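You operate a simulated robot arm through the tools that you are given. There is no shell and no other tool. Be economical: measure what you need, move in short steps, check, and stop when the job is done.

The job below is to be done with a simulated robot arm. You get a single attempt, and the scene is never put back.

Task
Take the plain round chocolate and put it on top of the grey filter on the top of the packing bench. Put one of the round white chocolates from the top of the packing bench on top of the stopper. Turn the cabinet dial to 12 C. Put the tower tray marked "windows 4 5 6, tower 1 7" from the middle shelf of the low black shelves on the open stretch of the belt and the tower tray that says "windows 2 3 8, tower 4 7" on the top shelf of the tall black shelves. Count the narrow teal boxes on the steel top of the low black shelves, then put as many of the cotton pads from the steel top of the low black shelves on the bench beside the bowl machine. Open the cooler cover. Any order will do.

It is judged by the outcome, as a careful person would: the job done as asked, and still so three seconds after it is handed in. It fails if anything else is knocked over, pushed out of place, dropped, spilled or broken. Lids that push on must go on centred and level and be pressed home; caps that screw on are set level and turned clockwise until they are tight.

Robot
A 7-joint arm with a two-finger parallel gripper on a trunk, on a base that drives. Base frame: it is fixed to the floor where the robot stands at the start and does not move with it; the origin is under the middle of the robot, x ahead of it, y to its left, z up; the surface under the hand at the start is at about z = 0.88. Lengths are in m, angles in rad, forces in N, time in s.
Its first joint turns from -2.897 to 2.897 rad. Places, roughly: bench beside the bowl machine (18x68 cm) [-3.32, 1.9, 0.88]; cabinet dial [3.1, 5.9, 1.4]; cooler cover [3.3, -0.4, 0.9]; cotton pad (6x6x2 cm) [-3.7, 4.6, 0.9]; grey filter [0.75, 0.25, 1]; narrow teal box [-3.5, 4.5, 1]; open stretch of the belt [-1.1, 4, 1]; plain round chocolate (3x3x2 cm) [0.8, -0.1, 0.9]; round white chocolate (4x4x2 cm) [1, 1.7, 0.9]; stopper (6x6x16 cm) [1.4, 1.6, 0.9]; top shelf of the tall black shelves [-3.5, 5.3, 1.4]; tower tray [-3.5, 4.5, 0.5]. Payload 3.43 kg.
The TCP is the grasp point between the finger pads, 0.03 m short of the fingertips. In the tool frame z runs along the fingers and y along their closing line. Largest opening 0.094 m; finger width 0.028, thickness 0.01; the body of the gripper, 0.05 by 0.096 m, starts 0.055 m behind the TCP.
Orientation is that of the tool frame in the base frame, as [roll, pitch, yaw] about the fixed x, y, z axes, in that order (R = Rz(yaw) Ry(pitch) Rx(roll)). With the fingers straight down and closing along the base's y, the tool's x points along the base's -x, its y along +y and its z along -z.

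Tools
- The arm moves only by the tool jog_arm. Its argument "deltas" is a list of rows, each a list of 7 numbers: the shift along the tool's x, y, z in m, then the turn, a rotation vector about the tool's x, y, z in rad, then the gripper command, from -1 (shut) to 1 (fully open), values between in proportion. In form: [[dx, dy, dz, rx, ry, rz, gripper], ...]. A call has 1 to 20 rows; each row is the pose to reach, as a shift and turn from the pose commanded when the call began, along the tool's axes at that moment. Rows are played at 5 a second. More than 0.05 m and 0.15 rad between two rows, or a gripper value outside its range, and nothing of the call is played. A pose out of reach is approached as far as the arm can. The call stops where the force on the tool passes 40 N (or 10 N more than at its start, if that is more) or the arm is blocked; 0.2 s more then pass. Each finger travels about 0.045 m/s and halts on what it meets, pressing with about 22 N; the grip force reading is that of the motor and also rises with nothing between the fingers. The clock runs only during rows and for 0.2 s after the last one: add rows that repeat a pose to give the fingers time. The reply holds the time, the measured pose of the TCP, the force on the tool along the base axes, the opening and the grip force, in the units named above and with some noise, with the torque about the TCP (base axes, N m) and any sound that the robot's microphone picked up, and new pictures: "views" is both (left out), scene, wrist or none.
- Cameras (640 x 400 px; columns grow to the right, rows downward): "scene" is now at [0.5269, 0.1651, 1.3476]; the picture's right is [-0.32, -0.95, 0.00], its down [-0.49, 0.17, -0.85] and it looks along [0.81, -0.28, -0.52] (base axes); focal length 214 px, centre (320, 200). "wrist" rides on the gripper at [0.076, 0.014, -0.103] in the tool frame; the picture's right is [-0.18, 0.98, 0.00], its down [-0.75, -0.14, -0.64] and it looks along [-0.63, -0.12, 0.77] (tool axes); focal length 243 px, centre (320, 200). There is no depth. A picture from a camera that has moved, and an enlarged one, comes with that camera's place and axes in the base frame and with its lens.
- raise_lower(by): slides the trunk up (or, below 0, down) by that many m; the arm and the scene camera ride with it, the base frame stays. It gives what a move gives, with no picture.
- drive_base(legs): drives the robot by 1 to 6 legs, each [ahead, left, turn to the left] in m, m and rad, along the robot's own axes; the way and the turn of a leg run together, so that a leg with both is an arc; at most 1.5 m and 3.142 rad a leg. The arm and the cameras ride along, it lands a little off, and it stops where it bumps. It gives what a move gives, and a new picture of the scene camera.
- turn_head(pan, tilt): turns the head with the scene camera to pan (to the left, within 1.798 rad either way) and tilt (down, from -0.506 to 1.204), counted from straight ahead of the robot. It gives what a move gives, and a new picture of the scene camera.
- zoom(camera, box): a new picture of the part [left, top, right, bottom] of that camera's present view, enlarged. No time passes.
- finish_job(): hands the job in; it is judged then, once.

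Work in short steps. Places have to be worked out from the pictures, the camera data and where the tool is seen: move nearer, look again, correct. Check each grasp and each placing, and mend what went wrong. You have 207 turns and 260 pictures in all, those below and enlarged ones among them. Open the gripper and draw the arm clear of the work before you hand the job in, unless the task says otherwise; then end with one line.

The tools are called after "Call:" as name(argument=value, ...) on one line, values as JSON. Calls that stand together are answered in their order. jog_arm: Moves the arm, as the interface text tells. Its arguments: {"type":"object","properties":{"deltas":{"type":"array","items":{"type":"array","items":{"type":"number"}}},"views":{"type":"string","enum":["both","scene","wrist","none"]}},"required":["deltas"]} The other tools are called the same way: raise_lower (by) slides the trunk up or down; drive_base (legs) drives the base; turn_head (pan, tilt) turns the head that bears the scene camera; zoom (camera, box) takes an enlarged picture of a part of a camera's view; finish_job () hands the job in.

At the start:

```text
time_s: 0.0
position: [0.6413, 0.1389, 1.2368]
ee_rot: [3.141, -0.001, -3.141]
wrist_force: [-1.1, 0.2, 0.6]
torque: [0.01, 0.0, 0.04]
finger_gap: 0.094
finger_force: 0.1
trunk travel left (down, up): [-0.4, 0.21]
robot x, y, heading: [-0.0008, -0.0027, 0.001]
head pan, tilt: [-0.328, 0.55]
```

scene: 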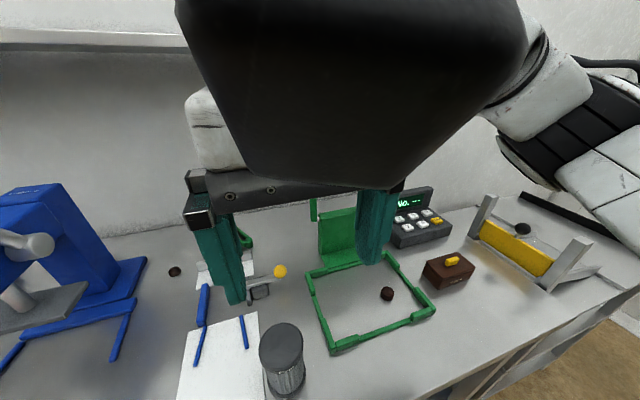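
wrist: 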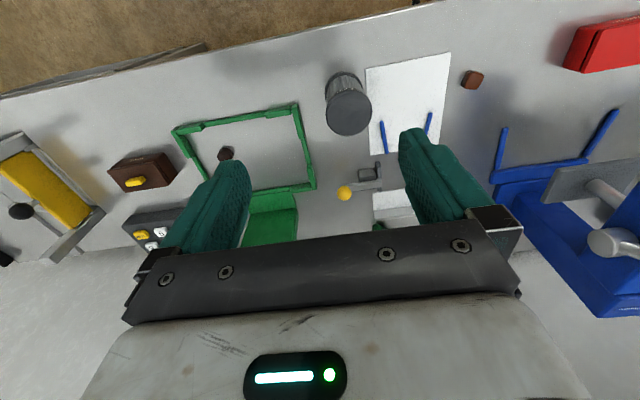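

The scene shows a dark piece in the green frame (likely the plain round chocolate) and a grey cylinder (filter). I'll zoom on both to be certain.

Call:
zoom(camera="wrist", box=[160, 60, 500, 270])

Call:
zoom(camera="scene", box=[140, 220, 480, 400])

```text
1.88 times, centred on (330, 165) of wrist
camera zoom: at [0.5641, 0.1526, 1.338], right [0.18, 0.98, 0.0], down [0.75, -0.14, 0.64], along [0.63, -0.12, -0.77], focal length 457 px, centre (301, 266)
```

zoom: 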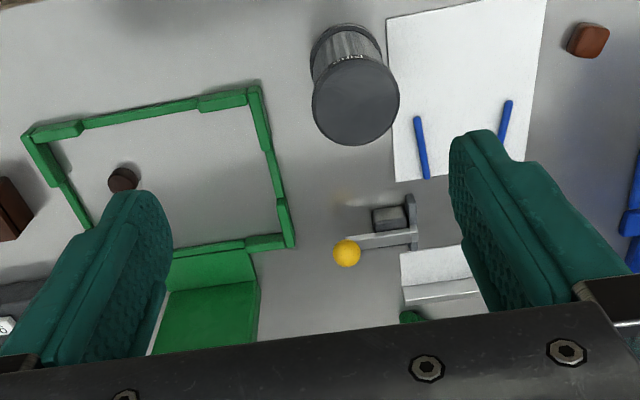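

```text
1.88 times, centred on (310, 310) of scene
camera zoom: at [0.5269, 0.1651, 1.3476], right [-0.32, -0.95, 0.0], down [-0.49, 0.17, -0.85], along [0.81, -0.28, -0.52], focal length 404 px, centre (339, -7)
```

zoom: 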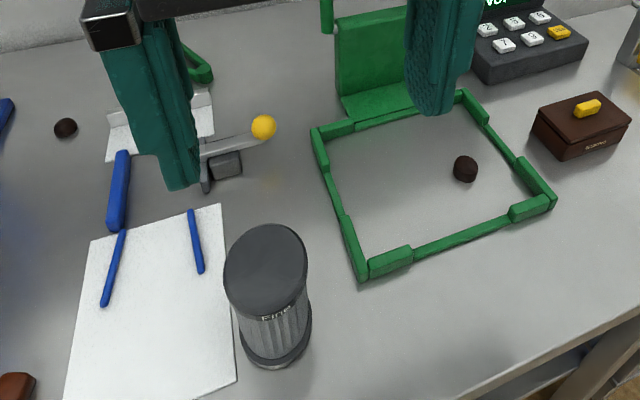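

The plain round chocolate is in the green frame at about (0.78,-0.09), and the filter top is near (0.685,0.167,~1.02). I'll move above the chocolate and look.

Call:
jog_arm(deltas=[[-0.018, -0.0289, 0.0234, 0, 0, 0, 1], [-0.036, -0.0578, 0.0468, 0, 0, 0, 1], [-0.054, -0.0866, 0.07, 0, 0, 0, 1], [-0.072, -0.1155, 0.0935, 0, 0, 0, 1], [-0.09, -0.144, 0.117, 0, 0, 0, 1], [-0.108, -0.173, 0.14, 0, 0, 0, 1], [-0.126, -0.202, 0.164, 0, 0, 0, 1], [-0.144, -0.231, 0.187, 0, 0, 0, 1], [-0.144, -0.231, 0.187, 0, 0, 0, 1]])

```text
time_s: 2.0
position: [0.7856, -0.0924, 1.051]
ee_rot: [3.141, -0.001, 3.14]
wrist_force: [0.0, -0.6, 0.3]
torque: [-0.02, -0.01, 0.03]
finger_gap: 0.094
finger_force: 0.1
trunk travel left (down, up): [-0.4, 0.21]
robot x, y, heading: [-0.0022, -0.0018, 0.002]
head pan, tilt: [-0.328, 0.55]
camera scene: at [0.5269, 0.1649, 1.3476], right [-0.32, -0.95, 0.0], down [-0.49, 0.17, -0.85], along [0.81, -0.28, -0.52], focal length 214 px, centre (320, 200)
camera wrist: at [0.7091, -0.0778, 1.1528], right [0.18, 0.98, 0.0], down [0.75, -0.14, 0.64], along [0.63, -0.12, -0.77], focal length 243 px, centre (320, 200)
```

scene: 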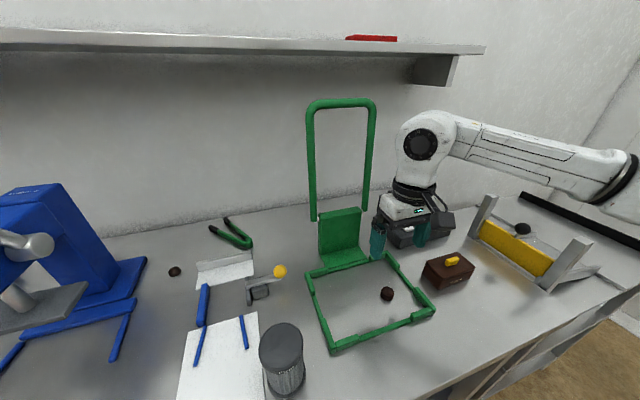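
wrist: 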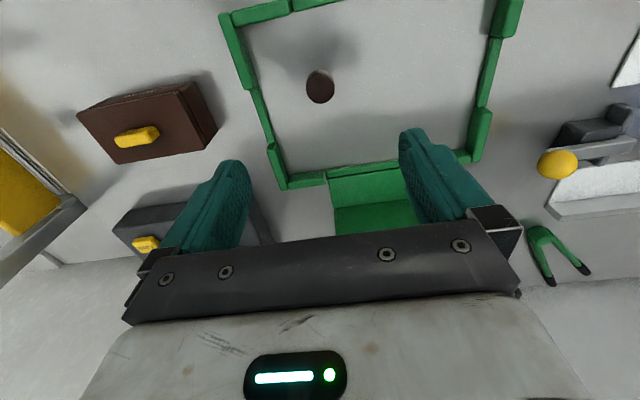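

The chocolate triangulates to (0.777,-0.091). I'll zoom to see whether it is the plain one.

Call:
zoom(camera="wrist", box=[270, 50, 370, 120])

Call:
zoom(camera="scene", box=[150, 250, 230, 300])

```text
5.71 times, centred on (320, 85) of wrist
camera zoom: at [0.7091, -0.0778, 1.1528], right [0.18, 0.98, 0.0], down [0.75, -0.14, 0.64], along [0.63, -0.12, -0.77], focal length 1386 px, centre (320, 857)
```

zoom: 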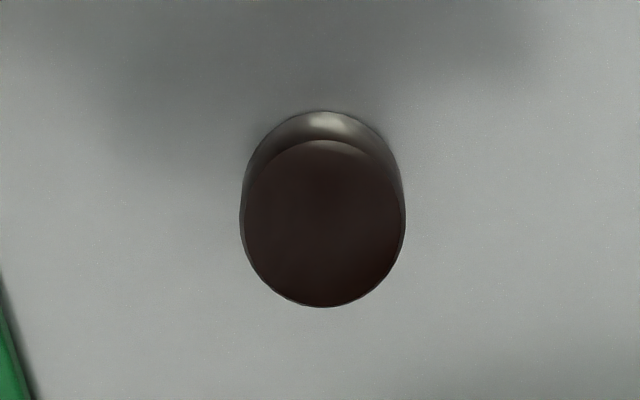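

```text
8.00 times, centred on (190, 275) of scene
camera zoom: at [0.5269, 0.1649, 1.3476], right [-0.32, -0.95, 0.0], down [-0.49, 0.17, -0.85], along [0.81, -0.28, -0.52], focal length 1716 px, centre (1360, -400)
```

zoom: 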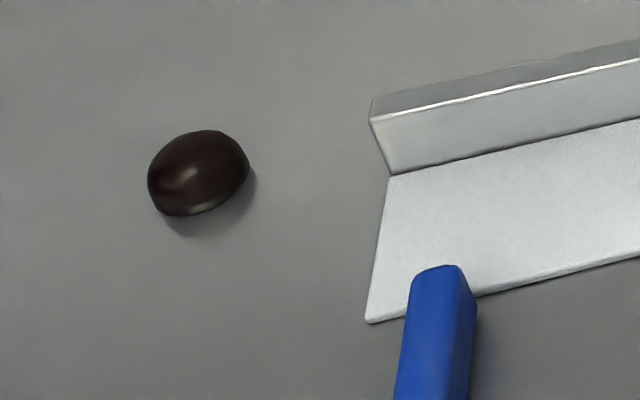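

It is a plain flat-topped cylinder, so it is the right one. Descend, close, and lift a little.

Call:
jog_arm(deltas=[[0.0086, 0.0014, 0.04, 0, 0, 0, 1], [0.0086, 0.0014, 0.08, 0, 0, 0, 1], [0.0086, 0.0014, 0.115, 0, 0, 0, 1], [0.0086, 0.0014, 0.137, 0, 0, 0, 1], [0.0086, 0.0014, 0.137, 0, 0, 0, 1], [0.0086, 0.0014, 0.137, 0, 0, 0, 0], [0.0086, 0.0014, 0.137, 0, 0, 0, -1], [0.0086, 0.0014, 0.137, 0, 0, 0, -1], [0.0086, 0.0014, 0.137, 0, 0, 0, -1], [0.0086, 0.0014, 0.137, 0, 0, 0, -1], [0.0086, 0.0014, 0.137, 0, 0, 0, -1], [0.0086, 0.0014, 0.137, 0, 0, 0, -1], [0.0086, 0.0014, 0.1, 0, 0, 0, -1], [0.0086, 0.0014, 0.06, 0, 0, 0, -1], [0.0086, 0.0014, 0.02, 0, 0, 0, -1], [0.0086, 0.0014, -0.02, 0, 0, 0, -1], [0.0086, 0.0014, -0.05, 0, 0, 0, -1], [0.0086, 0.0014, -0.05, 0, 0, 0, -1]])

```text
time_s: 5.8
position: [0.7733, -0.0932, 1.0992]
ee_rot: [-3.141, -0.001, 3.141]
wrist_force: [0.6, 1.5, -0.4]
torque: [0.02, 0.0, -0.02]
finger_gap: 0.0267
finger_force: 22.2
trunk travel left (down, up): [-0.4, 0.21]
robot x, y, heading: [0.0001, -0.0016, 0.003]
head pan, tilt: [-0.328, 0.55]
camera scene: at [0.5268, 0.165, 1.3476], right [-0.32, -0.95, 0.0], down [-0.49, 0.17, -0.85], along [0.81, -0.28, -0.52], focal length 214 px, centre (320, 200)
camera wrist: at [0.6975, -0.0786, 1.2001], right [0.18, 0.98, 0.0], down [0.75, -0.14, 0.64], along [0.63, -0.12, -0.77], focal length 243 px, centre (320, 200)
```

scene: 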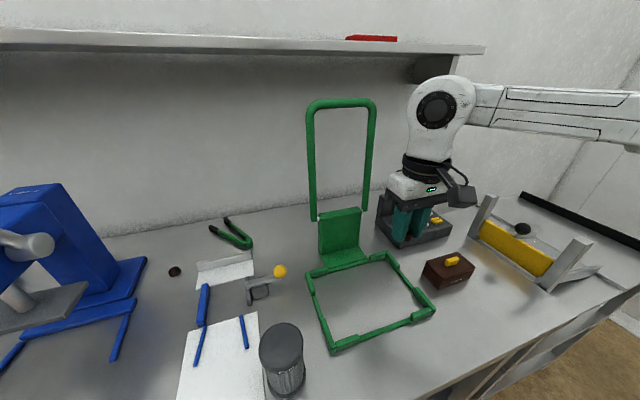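
wrist: 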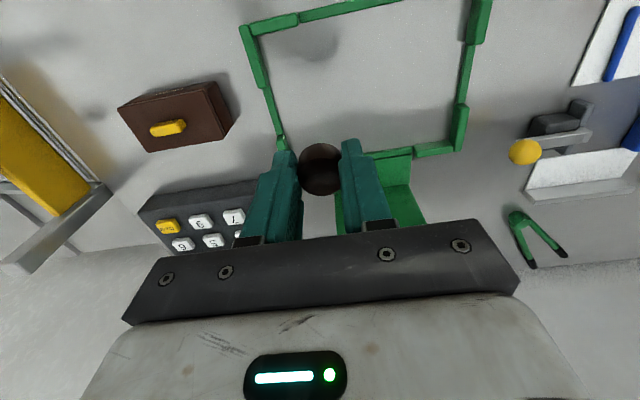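

The chocolate is held (gap 0.027). I'll carry it above the filter and look.

Call:
jog_arm(deltas=[[0.011, 0.032, -0.01, 0, 0, 0, -1], [0.022, 0.064, -0.02, 0, 0, 0, -1], [0.033, 0.096, -0.03, 0, 0, 0, -1], [0.044, 0.129, -0.03, 0, 0, 0, -1], [0.055, 0.161, -0.03, 0, 0, 0, -1], [0.066, 0.194, -0.03, 0, 0, 0, -1], [0.077, 0.226, -0.03, 0, 0, 0, -1], [0.09, 0.258, -0.03, 0, 0, 0, -1], [0.09, 0.258, -0.03, 0, 0, 0, -1], [0.09, 0.258, -0.03, 0, 0, 0, -1]])

Call:
zoom(camera="scene", box=[200, 240, 360, 400])

```text
time_s: 8.0
position: [0.6833, 0.1683, 1.1297]
ee_rot: [3.141, -0.001, -3.141]
wrist_force: [0.2, 0.1, -0.6]
torque: [0.0, -0.02, 0.03]
finger_gap: 0.0264
finger_force: 21.8
trunk travel left (down, up): [-0.4, 0.21]
robot x, y, heading: [-0.0004, -0.0026, -0.001]
head pan, tilt: [-0.328, 0.55]
camera scene: at [0.5269, 0.1651, 1.3475], right [-0.32, -0.95, 0.0], down [-0.49, 0.17, -0.85], along [0.81, -0.28, -0.52], focal length 214 px, centre (320, 200)
camera wrist: at [0.6068, 0.1824, 1.2302], right [0.18, 0.98, 0.0], down [0.75, -0.14, 0.64], along [0.63, -0.12, -0.77], focal length 243 px, centre (320, 200)
```

scene: 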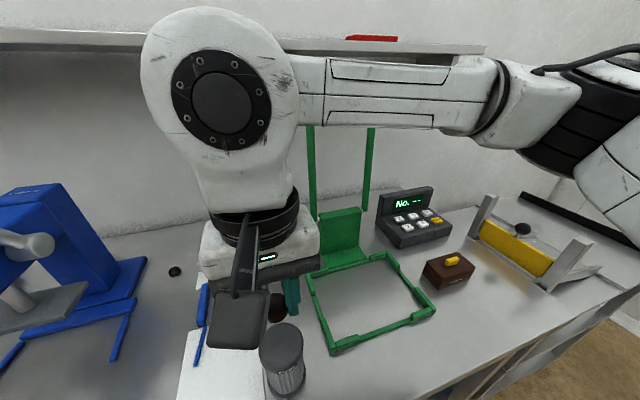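
wrist: 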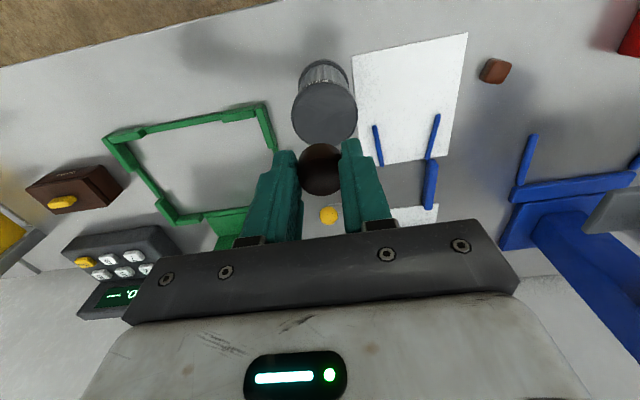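

```text
2.50 times, centred on (280, 320) of scene
camera zoom: at [0.5269, 0.1651, 1.3475], right [-0.32, -0.95, 0.0], down [-0.49, 0.17, -0.85], along [0.81, -0.28, -0.52], focal length 536 px, centre (420, -100)
```

zoom: 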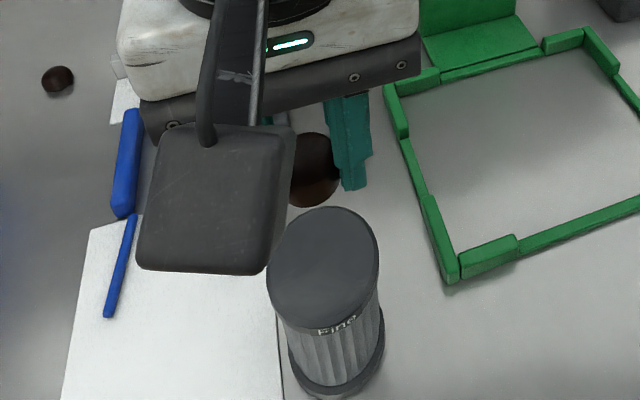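

Filter top is about (0.688,0.169,~1.015), right below the tool. Lower to about 1 cm above contact.

Call:
jog_arm(deltas=[[-0.003, 0.001, 0.03, 0, 0, 0, -1], [-0.003, 0.001, 0.055, 0, 0, 0, -1], [-0.003, 0.001, 0.073, 0, 0, 0, -1], [-0.003, 0.001, 0.073, 0, 0, 0, -1]], views="both")

Call:
zoom(camera="scene", box=[200, 240, 360, 400])

```text
time_s: 9.0
position: [0.6867, 0.1667, 1.0563]
ee_rot: [3.141, -0.001, 3.141]
wrist_force: [0.0, 0.2, -0.3]
torque: [0.02, 0.02, 0.03]
finger_gap: 0.0267
finger_force: 22.4
trunk travel left (down, up): [-0.4, 0.21]
robot x, y, heading: [-0.0027, 0.0006, -0.003]
head pan, tilt: [-0.328, 0.55]
camera scene: at [0.5269, 0.1651, 1.3475], right [-0.32, -0.95, 0.0], down [-0.49, 0.17, -0.85], along [0.81, -0.28, -0.52], focal length 214 px, centre (320, 200)
camera wrist: at [0.6098, 0.1813, 1.1579], right [0.18, 0.98, 0.0], down [0.75, -0.14, 0.64], along [0.63, -0.12, -0.77], focal length 243 px, centre (320, 200)
```

scene: 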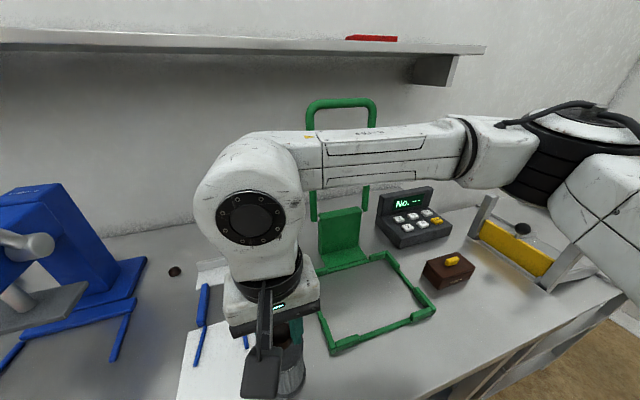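
wrist: 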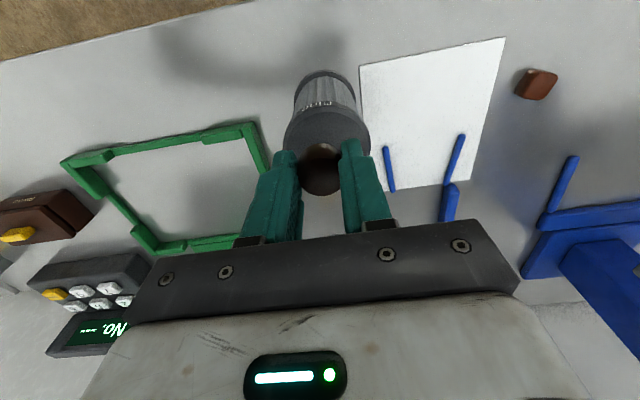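

```text
2.50 times, centred on (280, 320) of scene
camera zoom: at [0.5269, 0.1651, 1.3475], right [-0.32, -0.95, 0.0], down [-0.49, 0.17, -0.85], along [0.81, -0.28, -0.52], focal length 536 px, centre (420, -100)
```

zoom: 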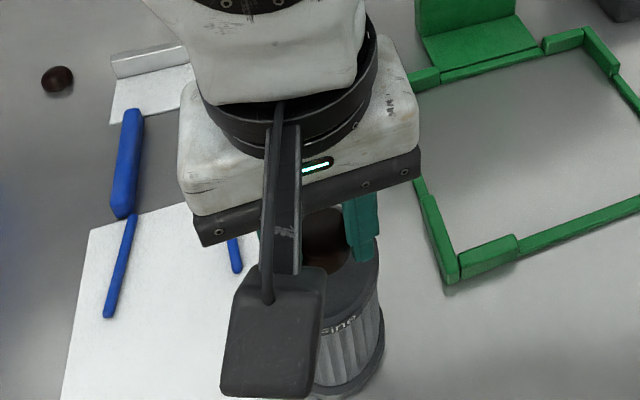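

Chocolate is ~1 cm above the top. Nudge +y 3 mm and lower in small steps.

Call:
jog_arm(deltas=[[0.002, 0.003, 0.003, 0, 0, 0, -1], [0.002, 0.003, 0.006, 0, 0, 0, -1], [0.002, 0.003, 0.006, 0, 0, 0, -1]], views="wrist")

Call:
zoom(camera="wrist", box=[260, 60, 400, 220])

```text
time_s: 9.8
position: [0.6855, 0.1714, 1.0506]
ee_rot: [3.141, 0.0, -3.141]
wrist_force: [0.3, 0.3, -1.0]
torque: [-0.03, 0.03, 0.01]
finger_gap: 0.0268
finger_force: 21.7
trunk travel left (down, up): [-0.4, 0.21]
robot x, y, heading: [-0.0002, -0.0027, 0.001]
head pan, tilt: [-0.328, 0.55]
camera wrist: at [0.609, 0.1854, 1.1519], right [0.18, 0.98, 0.0], down [0.75, -0.14, 0.64], along [0.63, -0.12, -0.77], focal length 243 px, centre (320, 200)
```

wrist: 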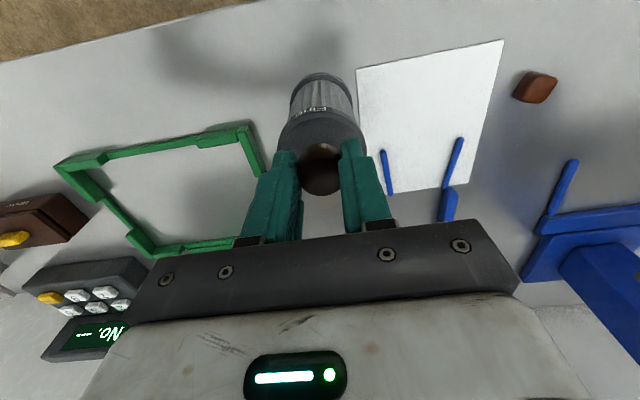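

```text
2.50 times, centred on (330, 140) of wrist
camera zoom: at [0.609, 0.1854, 1.1519], right [0.18, 0.98, 0.0], down [0.75, -0.14, 0.64], along [0.63, -0.12, -0.77], focal length 606 px, centre (295, 350)
```

zoom: 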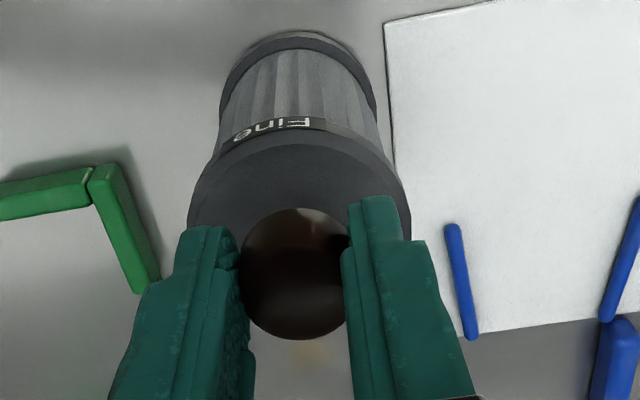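

Still slightly above; continue lowering, with a 4 mm shift toward the robot to centre.

Call:
jog_arm(deltas=[[0.004, 0.001, 0.002, 0, 0, 0, -1], [0.004, 0.001, 0.004, 0, 0, 0, -1], [0.004, 0.001, 0.004, 0, 0, 0, -1]], views="none")

```text
time_s: 10.6
position: [0.6824, 0.1712, 1.0464]
ee_rot: [-3.141, 0.001, 3.141]
wrist_force: [0.0, -0.6, 0.0]
torque: [0.0, -0.03, 0.01]
finger_gap: 0.0267
finger_force: 22.3
trunk travel left (down, up): [-0.4, 0.21]
robot x, y, heading: [-0.0013, 0.0005, 0.002]
head pan, tilt: [-0.328, 0.55]
```

No contact yet; another 4 mm.

Call:
jog_arm(deltas=[[0, 0, 0.002, 0, 0, 0, -1], [0, 0, 0.004, 0, 0, 0, -1], [0, 0, 0.004, 0, 0, 0, -1]], views="none")

```text
time_s: 11.4
position: [0.6823, 0.1728, 1.0424]
ee_rot: [-3.141, 0.0, 3.141]
wrist_force: [-0.2, 0.9, 0.6]
torque: [0.01, -0.02, 0.01]
finger_gap: 0.0273
finger_force: 22.1
trunk travel left (down, up): [-0.4, 0.21]
robot x, y, heading: [0.0009, 0.0035, 0.001]
head pan, tilt: [-0.328, 0.55]
```

Still no load; lower another 4 mm and look.

Call:
jog_arm(deltas=[[0, 0, 0.002, 0, 0, 0, -1], [0, 0, 0.004, 0, 0, 0, -1], [0, 0, 0.004, 0, 0, 0, -1]], views="none")

Call:
zoom(camera="wrist", box=[260, 60, 400, 220])

```text
time_s: 12.2
position: [0.6818, 0.1715, 1.0392]
ee_rot: [3.139, 0.0, 3.141]
wrist_force: [-0.1, 0.1, -0.6]
torque: [0.0, -0.02, -0.01]
finger_gap: 0.0267
finger_force: 22.0
trunk travel left (down, up): [-0.4, 0.21]
robot x, y, heading: [-0.0034, -0.0003, -0.001]
head pan, tilt: [-0.328, 0.55]
```

```text
2.50 times, centred on (330, 140) of wrist
camera zoom: at [0.6059, 0.1859, 1.1407], right [0.18, 0.98, 0.0], down [0.75, -0.14, 0.64], along [0.63, -0.12, -0.77], focal length 606 px, centre (295, 350)
```

zoom: 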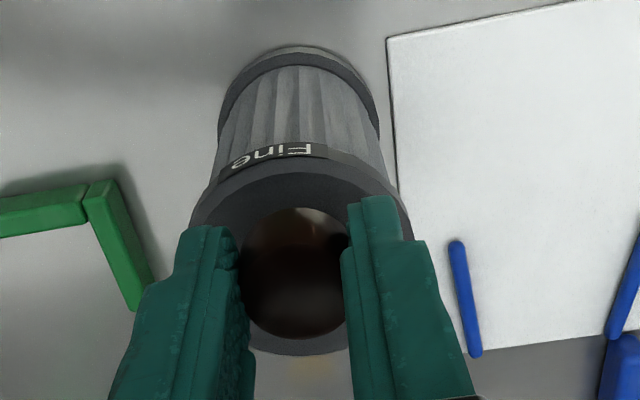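

Well centred over the top. Continue lowering.

Call:
jog_arm(deltas=[[0, 0, 0.002, 0, 0, 0, -1], [0, 0, 0.004, 0, 0, 0, -1], [0, 0, 0.004, 0, 0, 0, -1]], views="none")

```text
time_s: 13.0
position: [0.6837, 0.1714, 1.0342]
ee_rot: [-3.141, 0.0, 3.141]
wrist_force: [0.1, 0.4, 0.1]
torque: [0.03, 0.05, 0.01]
finger_gap: 0.0269
finger_force: 22.2
trunk travel left (down, up): [-0.4, 0.21]
robot x, y, heading: [0.0042, -0.0003, 0.001]
head pan, tilt: [-0.328, 0.55]
```

Still free; go on in small steps.

Call:
jog_arm(deltas=[[0, 0, 0.002, 0, 0, 0, -1], [0, 0, 0.004, 0, 0, 0, -1], [0, 0, 0.004, 0, 0, 0, -1]], views="none")

Call:
zoom(camera="wrist", box=[260, 60, 400, 220])

```text
time_s: 13.8
position: [0.6812, 0.1716, 1.0305]
ee_rot: [-3.141, 0.001, 3.14]
wrist_force: [0.5, 0.7, 0.5]
torque: [-0.01, 0.03, -0.02]
finger_gap: 0.0266
finger_force: 22.6
trunk travel left (down, up): [-0.4, 0.21]
robot x, y, heading: [-0.0012, -0.0006, 0.001]
head pan, tilt: [-0.328, 0.55]
```

```text
2.50 times, centred on (330, 140) of wrist
camera zoom: at [0.6062, 0.1862, 1.1324], right [0.18, 0.98, 0.0], down [0.75, -0.14, 0.64], along [0.63, -0.12, -0.77], focal length 606 px, centre (295, 350)
```

zoom: 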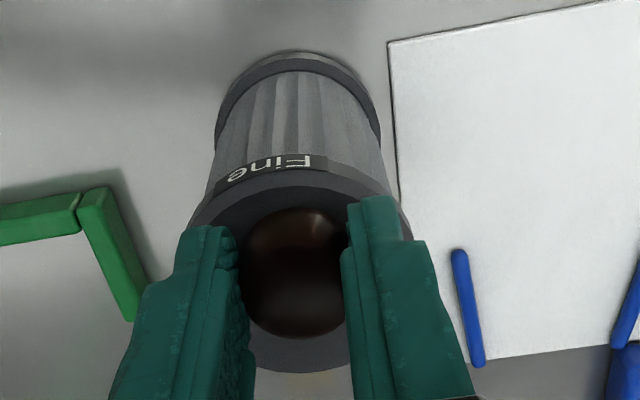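

Apparent sizes now tell me the top is lower (~0.975) and its centre further ahead (x≈0.705). I shift 2 cm ahead and look.

Call:
jog_arm(deltas=[[-0.01, 0, 0, 0, 0, 0, -1], [-0.02, 0, 0, 0, 0, 0, -1], [-0.02, 0, 0.006, 0, 0, 0, -1], [-0.02, 0, 0.006, 0, 0, 0, -1]], views="none")

Call:
zoom(camera="wrist", box=[260, 60, 400, 220])

Call:
zoom(camera="scene", box=[200, 240, 360, 400])

```text
time_s: 14.8
position: [0.7019, 0.1727, 1.0266]
ee_rot: [3.14, -0.001, 3.14]
wrist_force: [-0.5, -0.2, 4.4]
torque: [0.01, -0.04, -0.02]
finger_gap: 0.0267
finger_force: 22.4
trunk travel left (down, up): [-0.4, 0.21]
robot x, y, heading: [-0.0003, 0.0025, 0.002]
head pan, tilt: [-0.328, 0.55]
```

```text
2.50 times, centred on (330, 140) of wrist
camera zoom: at [0.6254, 0.1867, 1.1279], right [0.18, 0.98, 0.0], down [0.75, -0.14, 0.64], along [0.63, -0.12, -0.77], focal length 606 px, centre (295, 350)
```

zoom: 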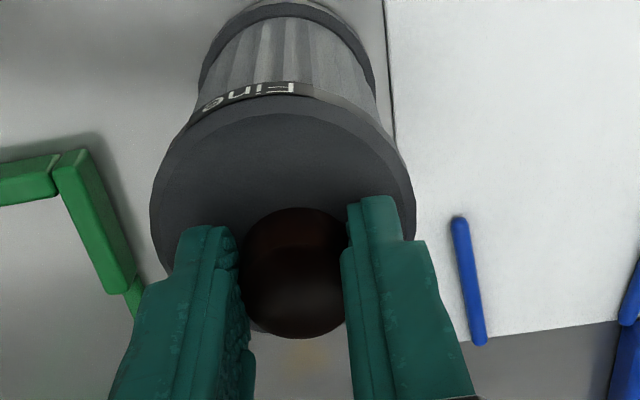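

```text
2.50 times, centred on (280, 320) of scene
camera zoom: at [0.5268, 0.165, 1.3477], right [-0.32, -0.95, 0.0], down [-0.49, 0.17, -0.85], along [0.81, -0.28, -0.52], focal length 536 px, centre (420, -100)
```

zoom: 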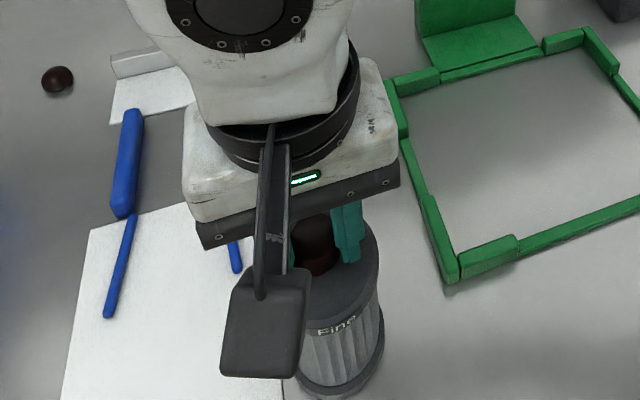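

Upward 4.4 N: the chocolate is touching the filter top and is centred within a few mm. Release gently and rise.

Call:
jog_arm(deltas=[[0, 0, 0.0005, 0, 0, 0, -1], [0, 0, 0.0005, 0, 0, 0, -0.3], [0, 0, 0.0005, 0, 0, 0, -0.2], [0, 0, 0.0005, 0, 0, 0, -0.1], [0, 0, 0.0005, 0, 0, 0, 0.1], [0, 0, 0.0005, 0, 0, 0, 0.1], [0, 0, -0.03, 0, 0, 0, 0.1], [0, 0, -0.07, 0, 0, 0, 0.1], [0, 0, -0.11, 0, 0, 0, 0.1], [0.03, 0, -0.15, 0, 0, 0, 0.1]])

```text
time_s: 17.0
position: [0.6713, 0.1719, 1.1754]
ee_rot: [-3.142, 0.0, 3.141]
wrist_force: [-0.2, 0.4, -0.2]
torque: [0.01, 0.01, 0.01]
finger_gap: 0.0518
finger_force: 0.1
trunk travel left (down, up): [-0.4, 0.21]
robot x, y, heading: [-0.0001, 0.0045, -0.0]
head pan, tilt: [-0.328, 0.55]
camera scene: at [0.527, 0.1651, 1.3474], right [-0.32, -0.95, 0.0], down [-0.49, 0.17, -0.85], along [0.81, -0.28, -0.52], focal length 214 px, centre (320, 200)
camera wrist: at [0.5958, 0.1869, 1.2772], right [0.18, 0.98, 0.0], down [0.75, -0.14, 0.64], along [0.63, -0.12, -0.77], focal length 243 px, centre (320, 200)
```

scene: 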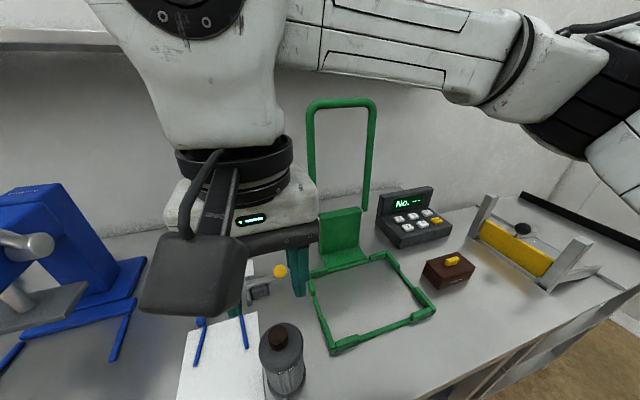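
wrist: 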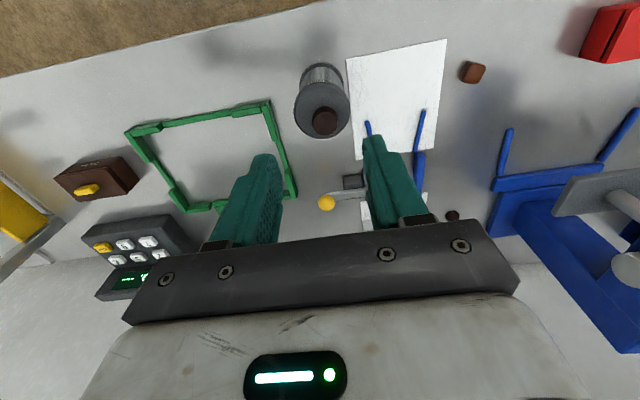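

The chocolate sits on the filter; check how it lies.

Call:
zoom(camera="wrist", box=[280, 50, 370, 150])

Call:
zoom(camera="scene", box=[240, 310, 330, 400])

```text
4.00 times, centred on (325, 100) of wrist
camera zoom: at [0.5958, 0.1869, 1.2772], right [0.18, 0.98, 0.0], down [0.75, -0.14, 0.64], along [0.63, -0.12, -0.77], focal length 970 px, centre (300, 600)
```

zoom: 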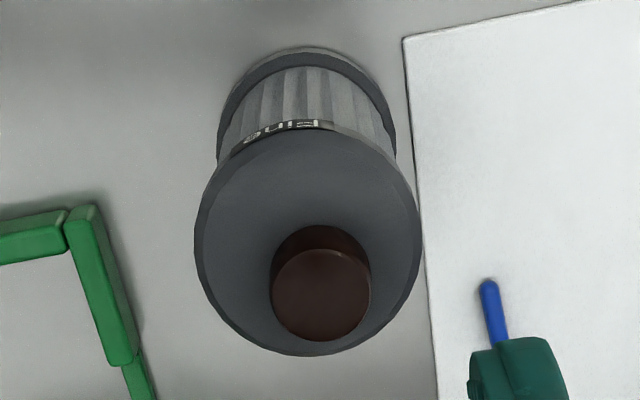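

```text
4.44 times, centred on (285, 355) of scene
camera zoom: at [0.527, 0.1651, 1.3474], right [-0.32, -0.95, 0.0], down [-0.49, 0.17, -0.85], along [0.81, -0.28, -0.52], focal length 953 px, centre (476, -489)
```

zoom: 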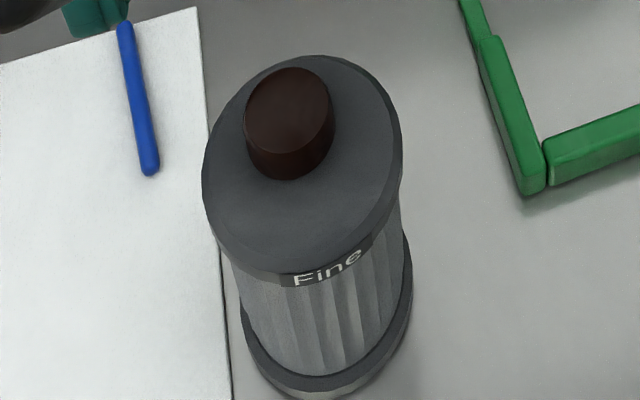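

Chocolate rests securely on top. Now retract the arm near the body and look left toward the white chocolates and stopper.

Call:
jog_arm(deltas=[[0.04, 0, -0.02, 0, 0, 0, 1], [0.08, 0, -0.04, 0, 0, 0, 1], [0.12, 0, -0.06, 0, 0, 0, 1], [0.16, 0, -0.08, 0, 0, 0, 1], [0.2, -0.03, -0.1, 0, 0, 0, 1], [0.24, -0.06, -0.12, 0, 0, 0, 1], [0.28, -0.09, -0.14, 0, 0, 0, 1], [0.28, -0.09, -0.14, 0, 0, 0, 1]], views="none")

Call:
turn_head(pan=1.0, tilt=0.4)

Call:
turn_head(pan=1.79, tilt=0.3)

```text
refused: row 5 steps farther than a row can; nothing moved
```

```text
time_s: 18.5
position: [0.6736, 0.1719, 1.1747]
ee_rot: [-3.14, 0.0, 3.141]
wrist_force: [0.2, 0.4, -0.5]
torque: [-0.02, 0.03, 0.01]
finger_gap: 0.0516
finger_force: 0.0
trunk travel left (down, up): [-0.4, 0.21]
robot x, y, heading: [0.0001, -0.0011, -0.002]
head pan, tilt: [1.0, 0.4]
camera scene: at [0.492, 0.272, 1.3613], right [0.84, -0.54, 0.0], down [-0.21, -0.33, -0.92], along [0.5, 0.77, -0.39], focal length 214 px, centre (320, 200)
```

scene: 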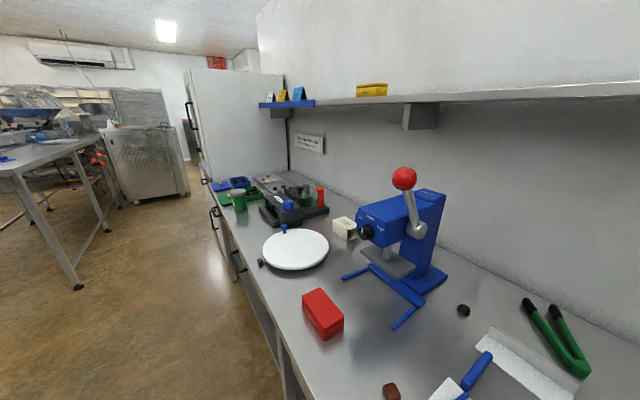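

```text
time_s: 19.6
position: [0.6719, 0.173, 1.1757]
ee_rot: [-3.141, -0.002, -3.14]
wrist_force: [-0.4, 0.0, 0.4]
torque: [0.02, 0.02, -0.02]
finger_gap: 0.0518
finger_force: 0.0
trunk travel left (down, up): [-0.4, 0.21]
robot x, y, heading: [-0.0001, -0.001, -0.003]
head pan, tilt: [1.791, 0.3]
camera scene: at [0.4216, 0.2852, 1.3705], right [0.98, 0.22, 0.0], down [0.06, -0.29, -0.96], along [-0.21, 0.93, -0.3], focal length 214 px, centre (320, 200)
```

scene: 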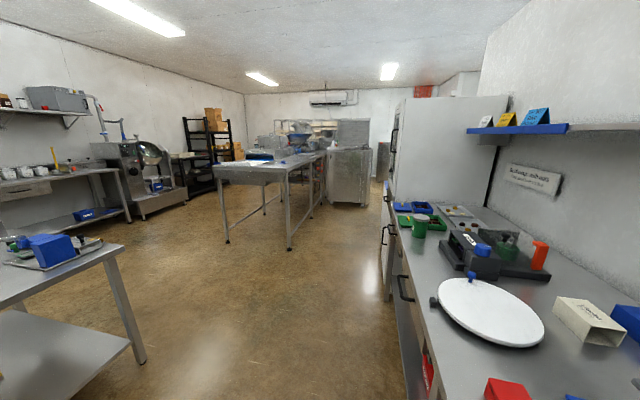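

Retract the arm (smaller steps), then drive left 1.5 m along the bench.

Call:
jog_arm(deltas=[[0.04, 0, -0.02, 0, 0, 0, 1], [0.08, 0, -0.04, 0, 0, 0, 1], [0.12, 0, -0.06, 0, 0, 0, 1], [0.16, 0, -0.08, 0, 0, 0, 1], [0.19, -0.02, -0.1, 0, 0, 0, 1], [0.22, -0.04, -0.12, 0, 0, 0, 1], [0.25, -0.06, -0.14, 0, 0, 0, 1], [0.25, -0.06, -0.14, 0, 0, 0, 1]], views="none")

Call:
drive_base(legs=[[0, 1.4, 0]])

Call:
turn_head(pan=0.2, tilt=0.5)

```text
time_s: 20.5
position: [0.5653, 0.1676, 1.2344]
ee_rot: [-3.131, 0.008, 3.123]
wrist_force: [18.6, -11.5, 0.2]
torque: [1.28, 2.1, 0.8]
finger_gap: 0.0942
finger_force: 0.1
trunk travel left (down, up): [-0.4, 0.21]
robot x, y, heading: [0.0002, -0.0024, -0.001]
head pan, tilt: [1.791, 0.3]
stopped in row 4: the force on the tool passed its limit at 150 N (the readings are from after the stop); the commanded pose is now the measured one
```

```text
time_s: 21.6
position: [0.5647, 0.1906, 1.2334]
ee_rot: [-3.133, 0.008, 3.124]
wrist_force: [1.3, -0.1, -0.6]
torque: [-0.04, 0.1, 0.02]
finger_gap: 0.0941
finger_force: 0.1
trunk travel left (down, up): [-0.4, 0.21]
robot x, y, heading: [-0.0011, 0.019, -0.006]
head pan, tilt: [1.791, 0.3]
stopped in leg 1: the force on the tool passed its limit at 41 N (the readings are from after the stop); the commanded pose is now the measured one
camera scene: at [0.4214, 0.3094, 1.3705], right [0.98, 0.22, 0.0], down [0.06, -0.29, -0.96], along [-0.21, 0.93, -0.3], focal length 214 px, centre (320, 200)
```

scene: 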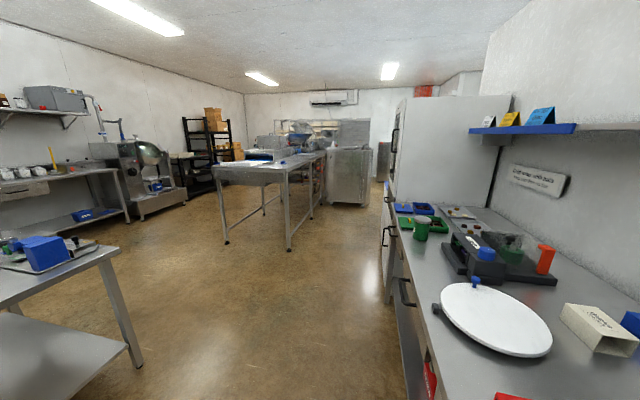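

```text
time_s: 23.3
position: [0.5641, 0.1838, 1.2332]
ee_rot: [-3.111, 0.003, -3.071]
wrist_force: [26.4, -218.5, 6.1]
torque: [27.54, 3.83, 17.44]
finger_gap: 0.094
finger_force: 0.0
trunk travel left (down, up): [-0.4, 0.21]
robot x, y, heading: [-0.0005, 0.0238, 0.004]
head pan, tilt: [0.201, 0.499]
camera scene: at [0.4651, 0.3072, 1.357], right [0.97, -0.25, 0.0], down [-0.11, -0.42, -0.9], along [0.23, 0.87, -0.43], focal length 214 px, centre (320, 200)
```

scene: 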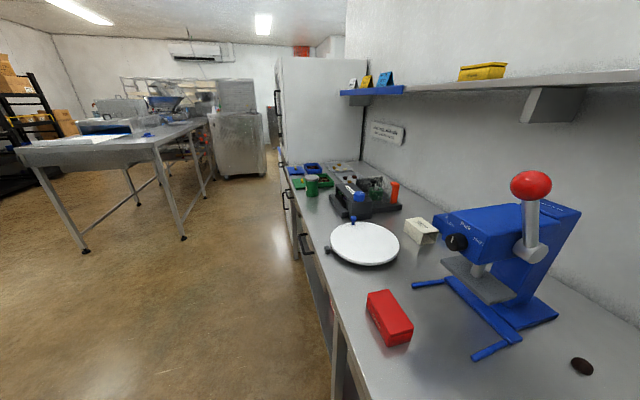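

The head's camera mast ran into the wrist. Turn the head back left to free it.

Call:
turn_head(pan=1.5, tilt=0.3)

```text
time_s: 24.8
position: [0.5642, 0.1909, 1.2325]
ee_rot: [-3.125, 0.01, 3.138]
wrist_force: [-1.8, -78.2, -7.8]
torque: [9.29, -1.0, 7.22]
finger_gap: 0.0939
finger_force: 0.1
trunk travel left (down, up): [-0.4, 0.21]
robot x, y, heading: [-0.0008, 0.0251, -0.001]
head pan, tilt: [1.499, 0.3]
camera scene: at [0.4447, 0.3116, 1.3719], right [1.0, -0.03, 0.0], down [-0.01, -0.28, -0.96], along [0.03, 0.96, -0.28], focal length 214 px, centre (320, 200)
```

scene: 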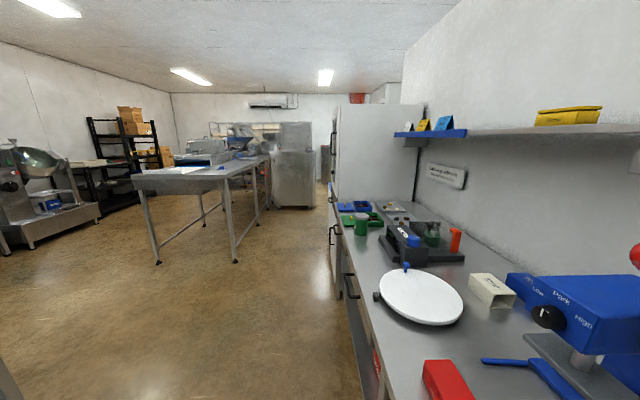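

Still some side force; move the arm forward and right, away from the head.

Call:
jog_arm(deltas=[[-0.02, -0.03, 0, 0, 0, 0, 1], [-0.04, -0.06, 0, 0, 0, 0, 1], [-0.06, -0.09, 0, 0, 0, 0, 1], [-0.08, -0.12, 0, 0, 0, 0, 1], [-0.1, -0.15, 0, 0, 0, 0, 1], [-0.1, -0.18, 0, 0, 0, 0, 1], [-0.1, -0.18, 0, 0, 0, 0, 1]], views="scene")

Call:
turn_head(pan=0.0, tilt=0.5)

```text
time_s: 26.4
position: [0.66, 0.0092, 1.2364]
ee_rot: [-3.132, 0.008, 3.124]
wrist_force: [-0.6, -0.5, 0.2]
torque: [0.01, 0.01, -0.03]
finger_gap: 0.094
finger_force: 0.1
trunk travel left (down, up): [-0.4, 0.21]
robot x, y, heading: [-0.0019, 0.0241, -0.001]
head pan, tilt: [1.499, 0.3]
camera scene: at [0.4484, 0.3112, 1.3706], right [1.0, -0.07, 0.0], down [-0.02, -0.29, -0.96], along [0.07, 0.95, -0.3], focal length 214 px, centre (320, 200)
```

scene: 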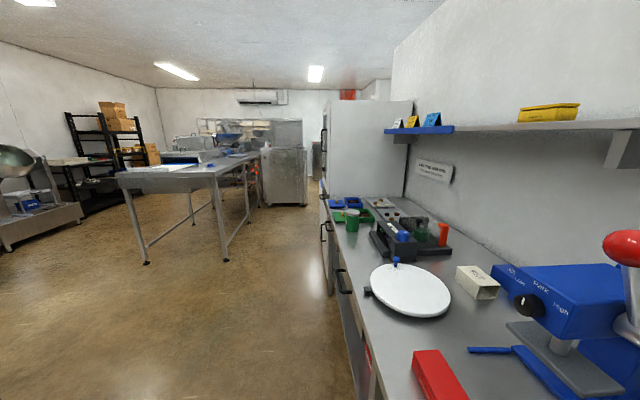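

```text
time_s: 27.9
position: [0.6601, 0.0092, 1.2366]
ee_rot: [-3.133, 0.01, 3.125]
wrist_force: [0.3, 0.5, 0.0]
torque: [-0.03, -0.02, 0.02]
finger_gap: 0.094
finger_force: 0.0
trunk travel left (down, up): [-0.4, 0.21]
robot x, y, heading: [-0.002, 0.0231, 0.005]
head pan, tilt: [0.0, 0.499]
camera scene: at [0.5327, 0.2183, 1.3522], right [0.0, -1.0, 0.0], down [-0.48, 0.0, -0.88], along [0.88, 0.0, -0.48], focal length 214 px, centre (320, 200)
```

scene: 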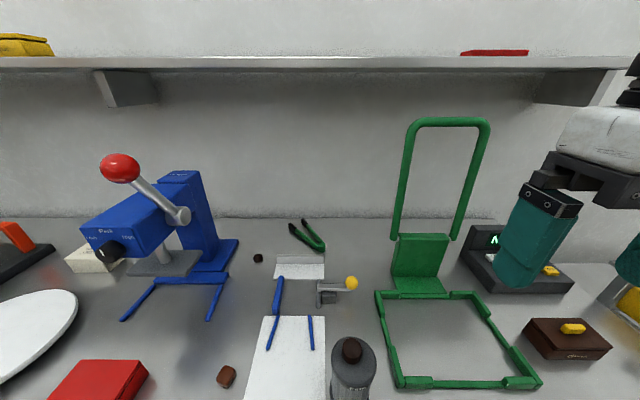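

Clear of the head now (its axis is at about (0.44,0.195) in the robot frame). Tuck the hand to the right of the head, then drive left.

Call:
jog_arm(deltas=[[0.03, -0.03, 0, 0, 0, 0, 1], [0.06, -0.06, 0, 0, 0, 0, 1], [0.09, -0.09, 0, 0, 0, 0, 1], [0.12, -0.12, 0, 0, 0, 0, 1], [0.14, -0.15, 0, 0, 0, 0, 1], [0.14, -0.15, 0, 0, 0, 0, 1]], views="none")

Call:
drive_base(legs=[[0, 1.4, 0]])

```text
time_s: 29.4
position: [0.5185, -0.1398, 1.2359]
ee_rot: [-3.133, 0.008, 3.125]
wrist_force: [0.2, 0.1, -0.2]
torque: [0.0, -0.02, 0.01]
finger_gap: 0.0938
finger_force: 0.1
trunk travel left (down, up): [-0.4, 0.21]
robot x, y, heading: [-0.0002, 0.0218, -0.001]
head pan, tilt: [0.0, 0.499]
```

```text
time_s: 36.3
position: [0.52, 1.2513, 1.2347]
ee_rot: [-3.133, 0.008, 3.122]
wrist_force: [-0.6, 0.0, 0.5]
torque: [-0.02, -0.02, -0.01]
finger_gap: 0.094
finger_force: 0.1
trunk travel left (down, up): [-0.4, 0.21]
robot x, y, heading: [0.0045, 1.4179, -0.003]
head pan, tilt: [0.0, 0.499]
camera scene: at [0.5347, 1.6094, 1.3522], right [0.0, -1.0, 0.0], down [-0.48, 0.0, -0.88], along [0.88, 0.0, -0.48], focal length 214 px, centre (320, 200)
```

scene: 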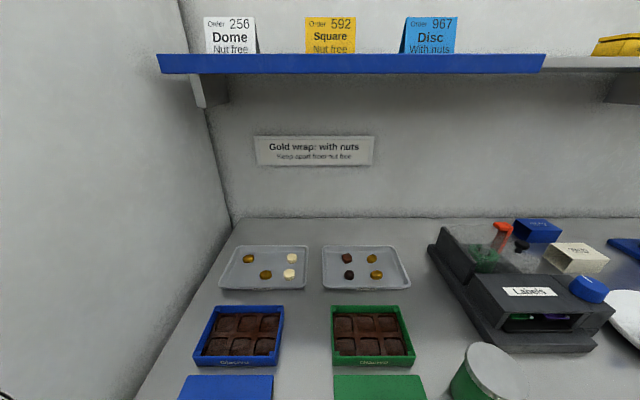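

I see trays with chocolates; the stopper isn't clear yet. Zoom in on both regions.

Call:
zoom(camera="scene", box=[210, 230, 420, 360])

Call:
zoom(camera="scene", box=[420, 190, 640, 400])

```text
3.05 times, centred on (315, 295) of scene
camera zoom: at [0.5347, 1.6094, 1.3522], right [0.0, -1.0, 0.0], down [-0.48, 0.0, -0.88], along [0.88, 0.0, -0.48], focal length 654 px, centre (335, -90)
```

zoom: 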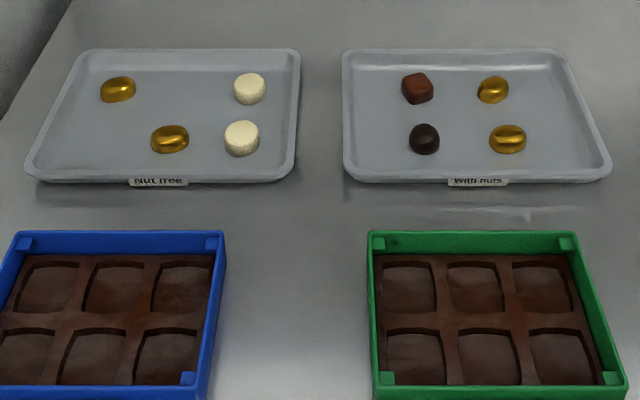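

```text
1.90 times, centred on (530, 295) of scene
camera zoom: at [0.5347, 1.6094, 1.3522], right [0.0, -1.0, 0.0], down [-0.48, 0.0, -0.88], along [0.88, 0.0, -0.48], focal length 408 px, centre (-80, 19)
```

zoom: 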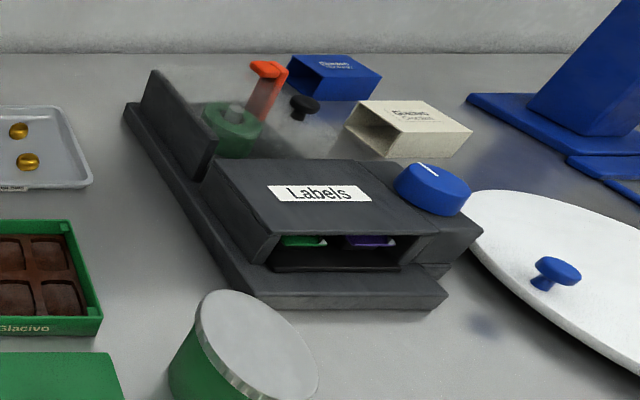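

No stopper on this side; its listed place (1.4,1.6) is beyond the wall at x≈1.25, so likely on a bench behind it. First pick a white chocolate from the "Nut free" tray: drive a bit ahead and left for reach.

Call:
drive_base(legs=[[0.12, 0.2, 0]])

```text
time_s: 38.0
position: [0.6406, 1.4536, 1.2358]
ee_rot: [-3.134, 0.009, 3.124]
wrist_force: [-0.4, -0.7, -0.8]
torque: [0.01, 0.01, 0.0]
finger_gap: 0.094
finger_force: 0.0
trunk travel left (down, up): [-0.4, 0.21]
robot x, y, heading: [0.1211, 1.6184, 0.001]
head pan, tilt: [0.0, 0.499]
camera scene: at [0.6538, 1.8107, 1.3522], right [0.0, -1.0, 0.0], down [-0.48, 0.0, -0.88], along [0.88, 0.0, -0.48], focal length 214 px, centre (320, 200)
```

scene: 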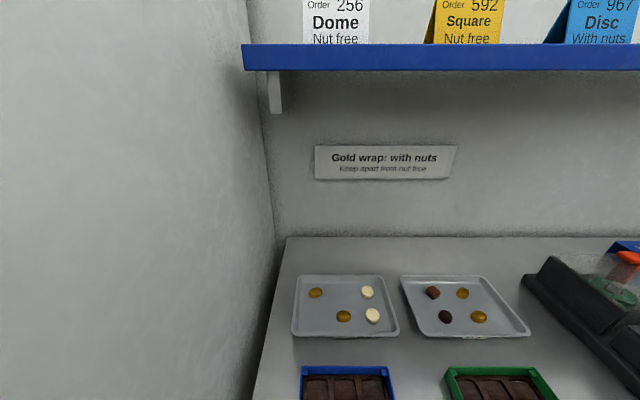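

Far white chocolate is at about (1.008,1.694). Move above it, staying low enough to keep clear of the shelf.

Call:
jog_arm(deltas=[[-0.032, 0.02, 0.026, 0, 0, 0, 1], [-0.064, 0.04, 0.052, 0, 0, 0, 1], [-0.096, 0.06, 0.078, 0, 0, 0, 1], [-0.128, 0.08, 0.104, 0, 0, 0, 1], [-0.16, 0.1, 0.13, 0, 0, 0, 1], [-0.185, 0.125, 0.15, 0, 0, 0, 1], [-0.21, 0.15, 0.17, 0, 0, 0, 1], [-0.235, 0.175, 0.19, 0, 0, 0, 0.6], [-0.26, 0.2, 0.21, 0, 0, 0, 0.4], [-0.295, 0.213, 0.22, 0, 0, 0, 0.3], [-0.33, 0.226, 0.23, 0, 0, 0, 0.3], [-0.36, 0.24, 0.235, 0, 0, 0, 0.3], [-0.36, 0.24, 0.235, 0, 0, 0, 0.3]])

Call:
zoom(camera="wrist", box=[200, 60, 440, 220])

```text
time_s: 40.8
position: [1.0059, 1.6869, 0.9984]
ee_rot: [-3.135, 0.008, 3.124]
wrist_force: [0.0, -0.1, 0.2]
torque: [0.01, 0.0, 0.0]
finger_gap: 0.0609
finger_force: 0.0
trunk travel left (down, up): [-0.4, 0.21]
robot x, y, heading: [0.1232, 1.6159, 0.0]
head pan, tilt: [0.0, 0.499]
camera scene: at [0.6541, 1.811, 1.3521], right [0.0, -1.0, 0.0], down [-0.48, 0.0, -0.88], along [0.88, 0.0, -0.48], focal length 214 px, centre (320, 200)
camera wrist: at [0.9279, 1.7041, 1.1003], right [0.2, 0.98, -0.01], down [0.75, -0.15, 0.65], along [0.64, -0.14, -0.76], focal length 243 px, centre (320, 200)
```

scene: 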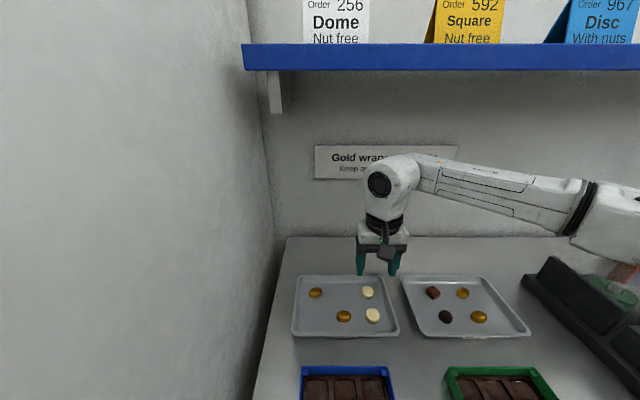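
wrist: 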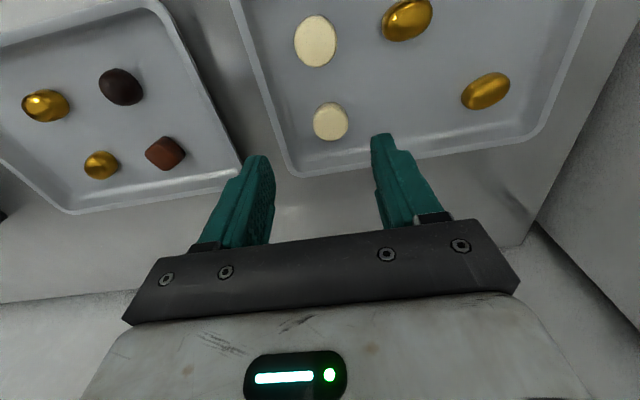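

```text
2.50 times, centred on (320, 140) of wrist
camera zoom: at [0.9279, 1.7041, 1.1003], right [0.2, 0.98, -0.01], down [0.75, -0.15, 0.65], along [0.64, -0.14, -0.76], focal length 606 px, centre (320, 350)
```

zoom: 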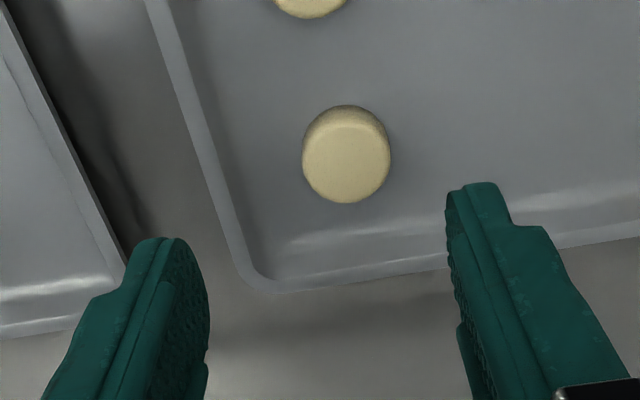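

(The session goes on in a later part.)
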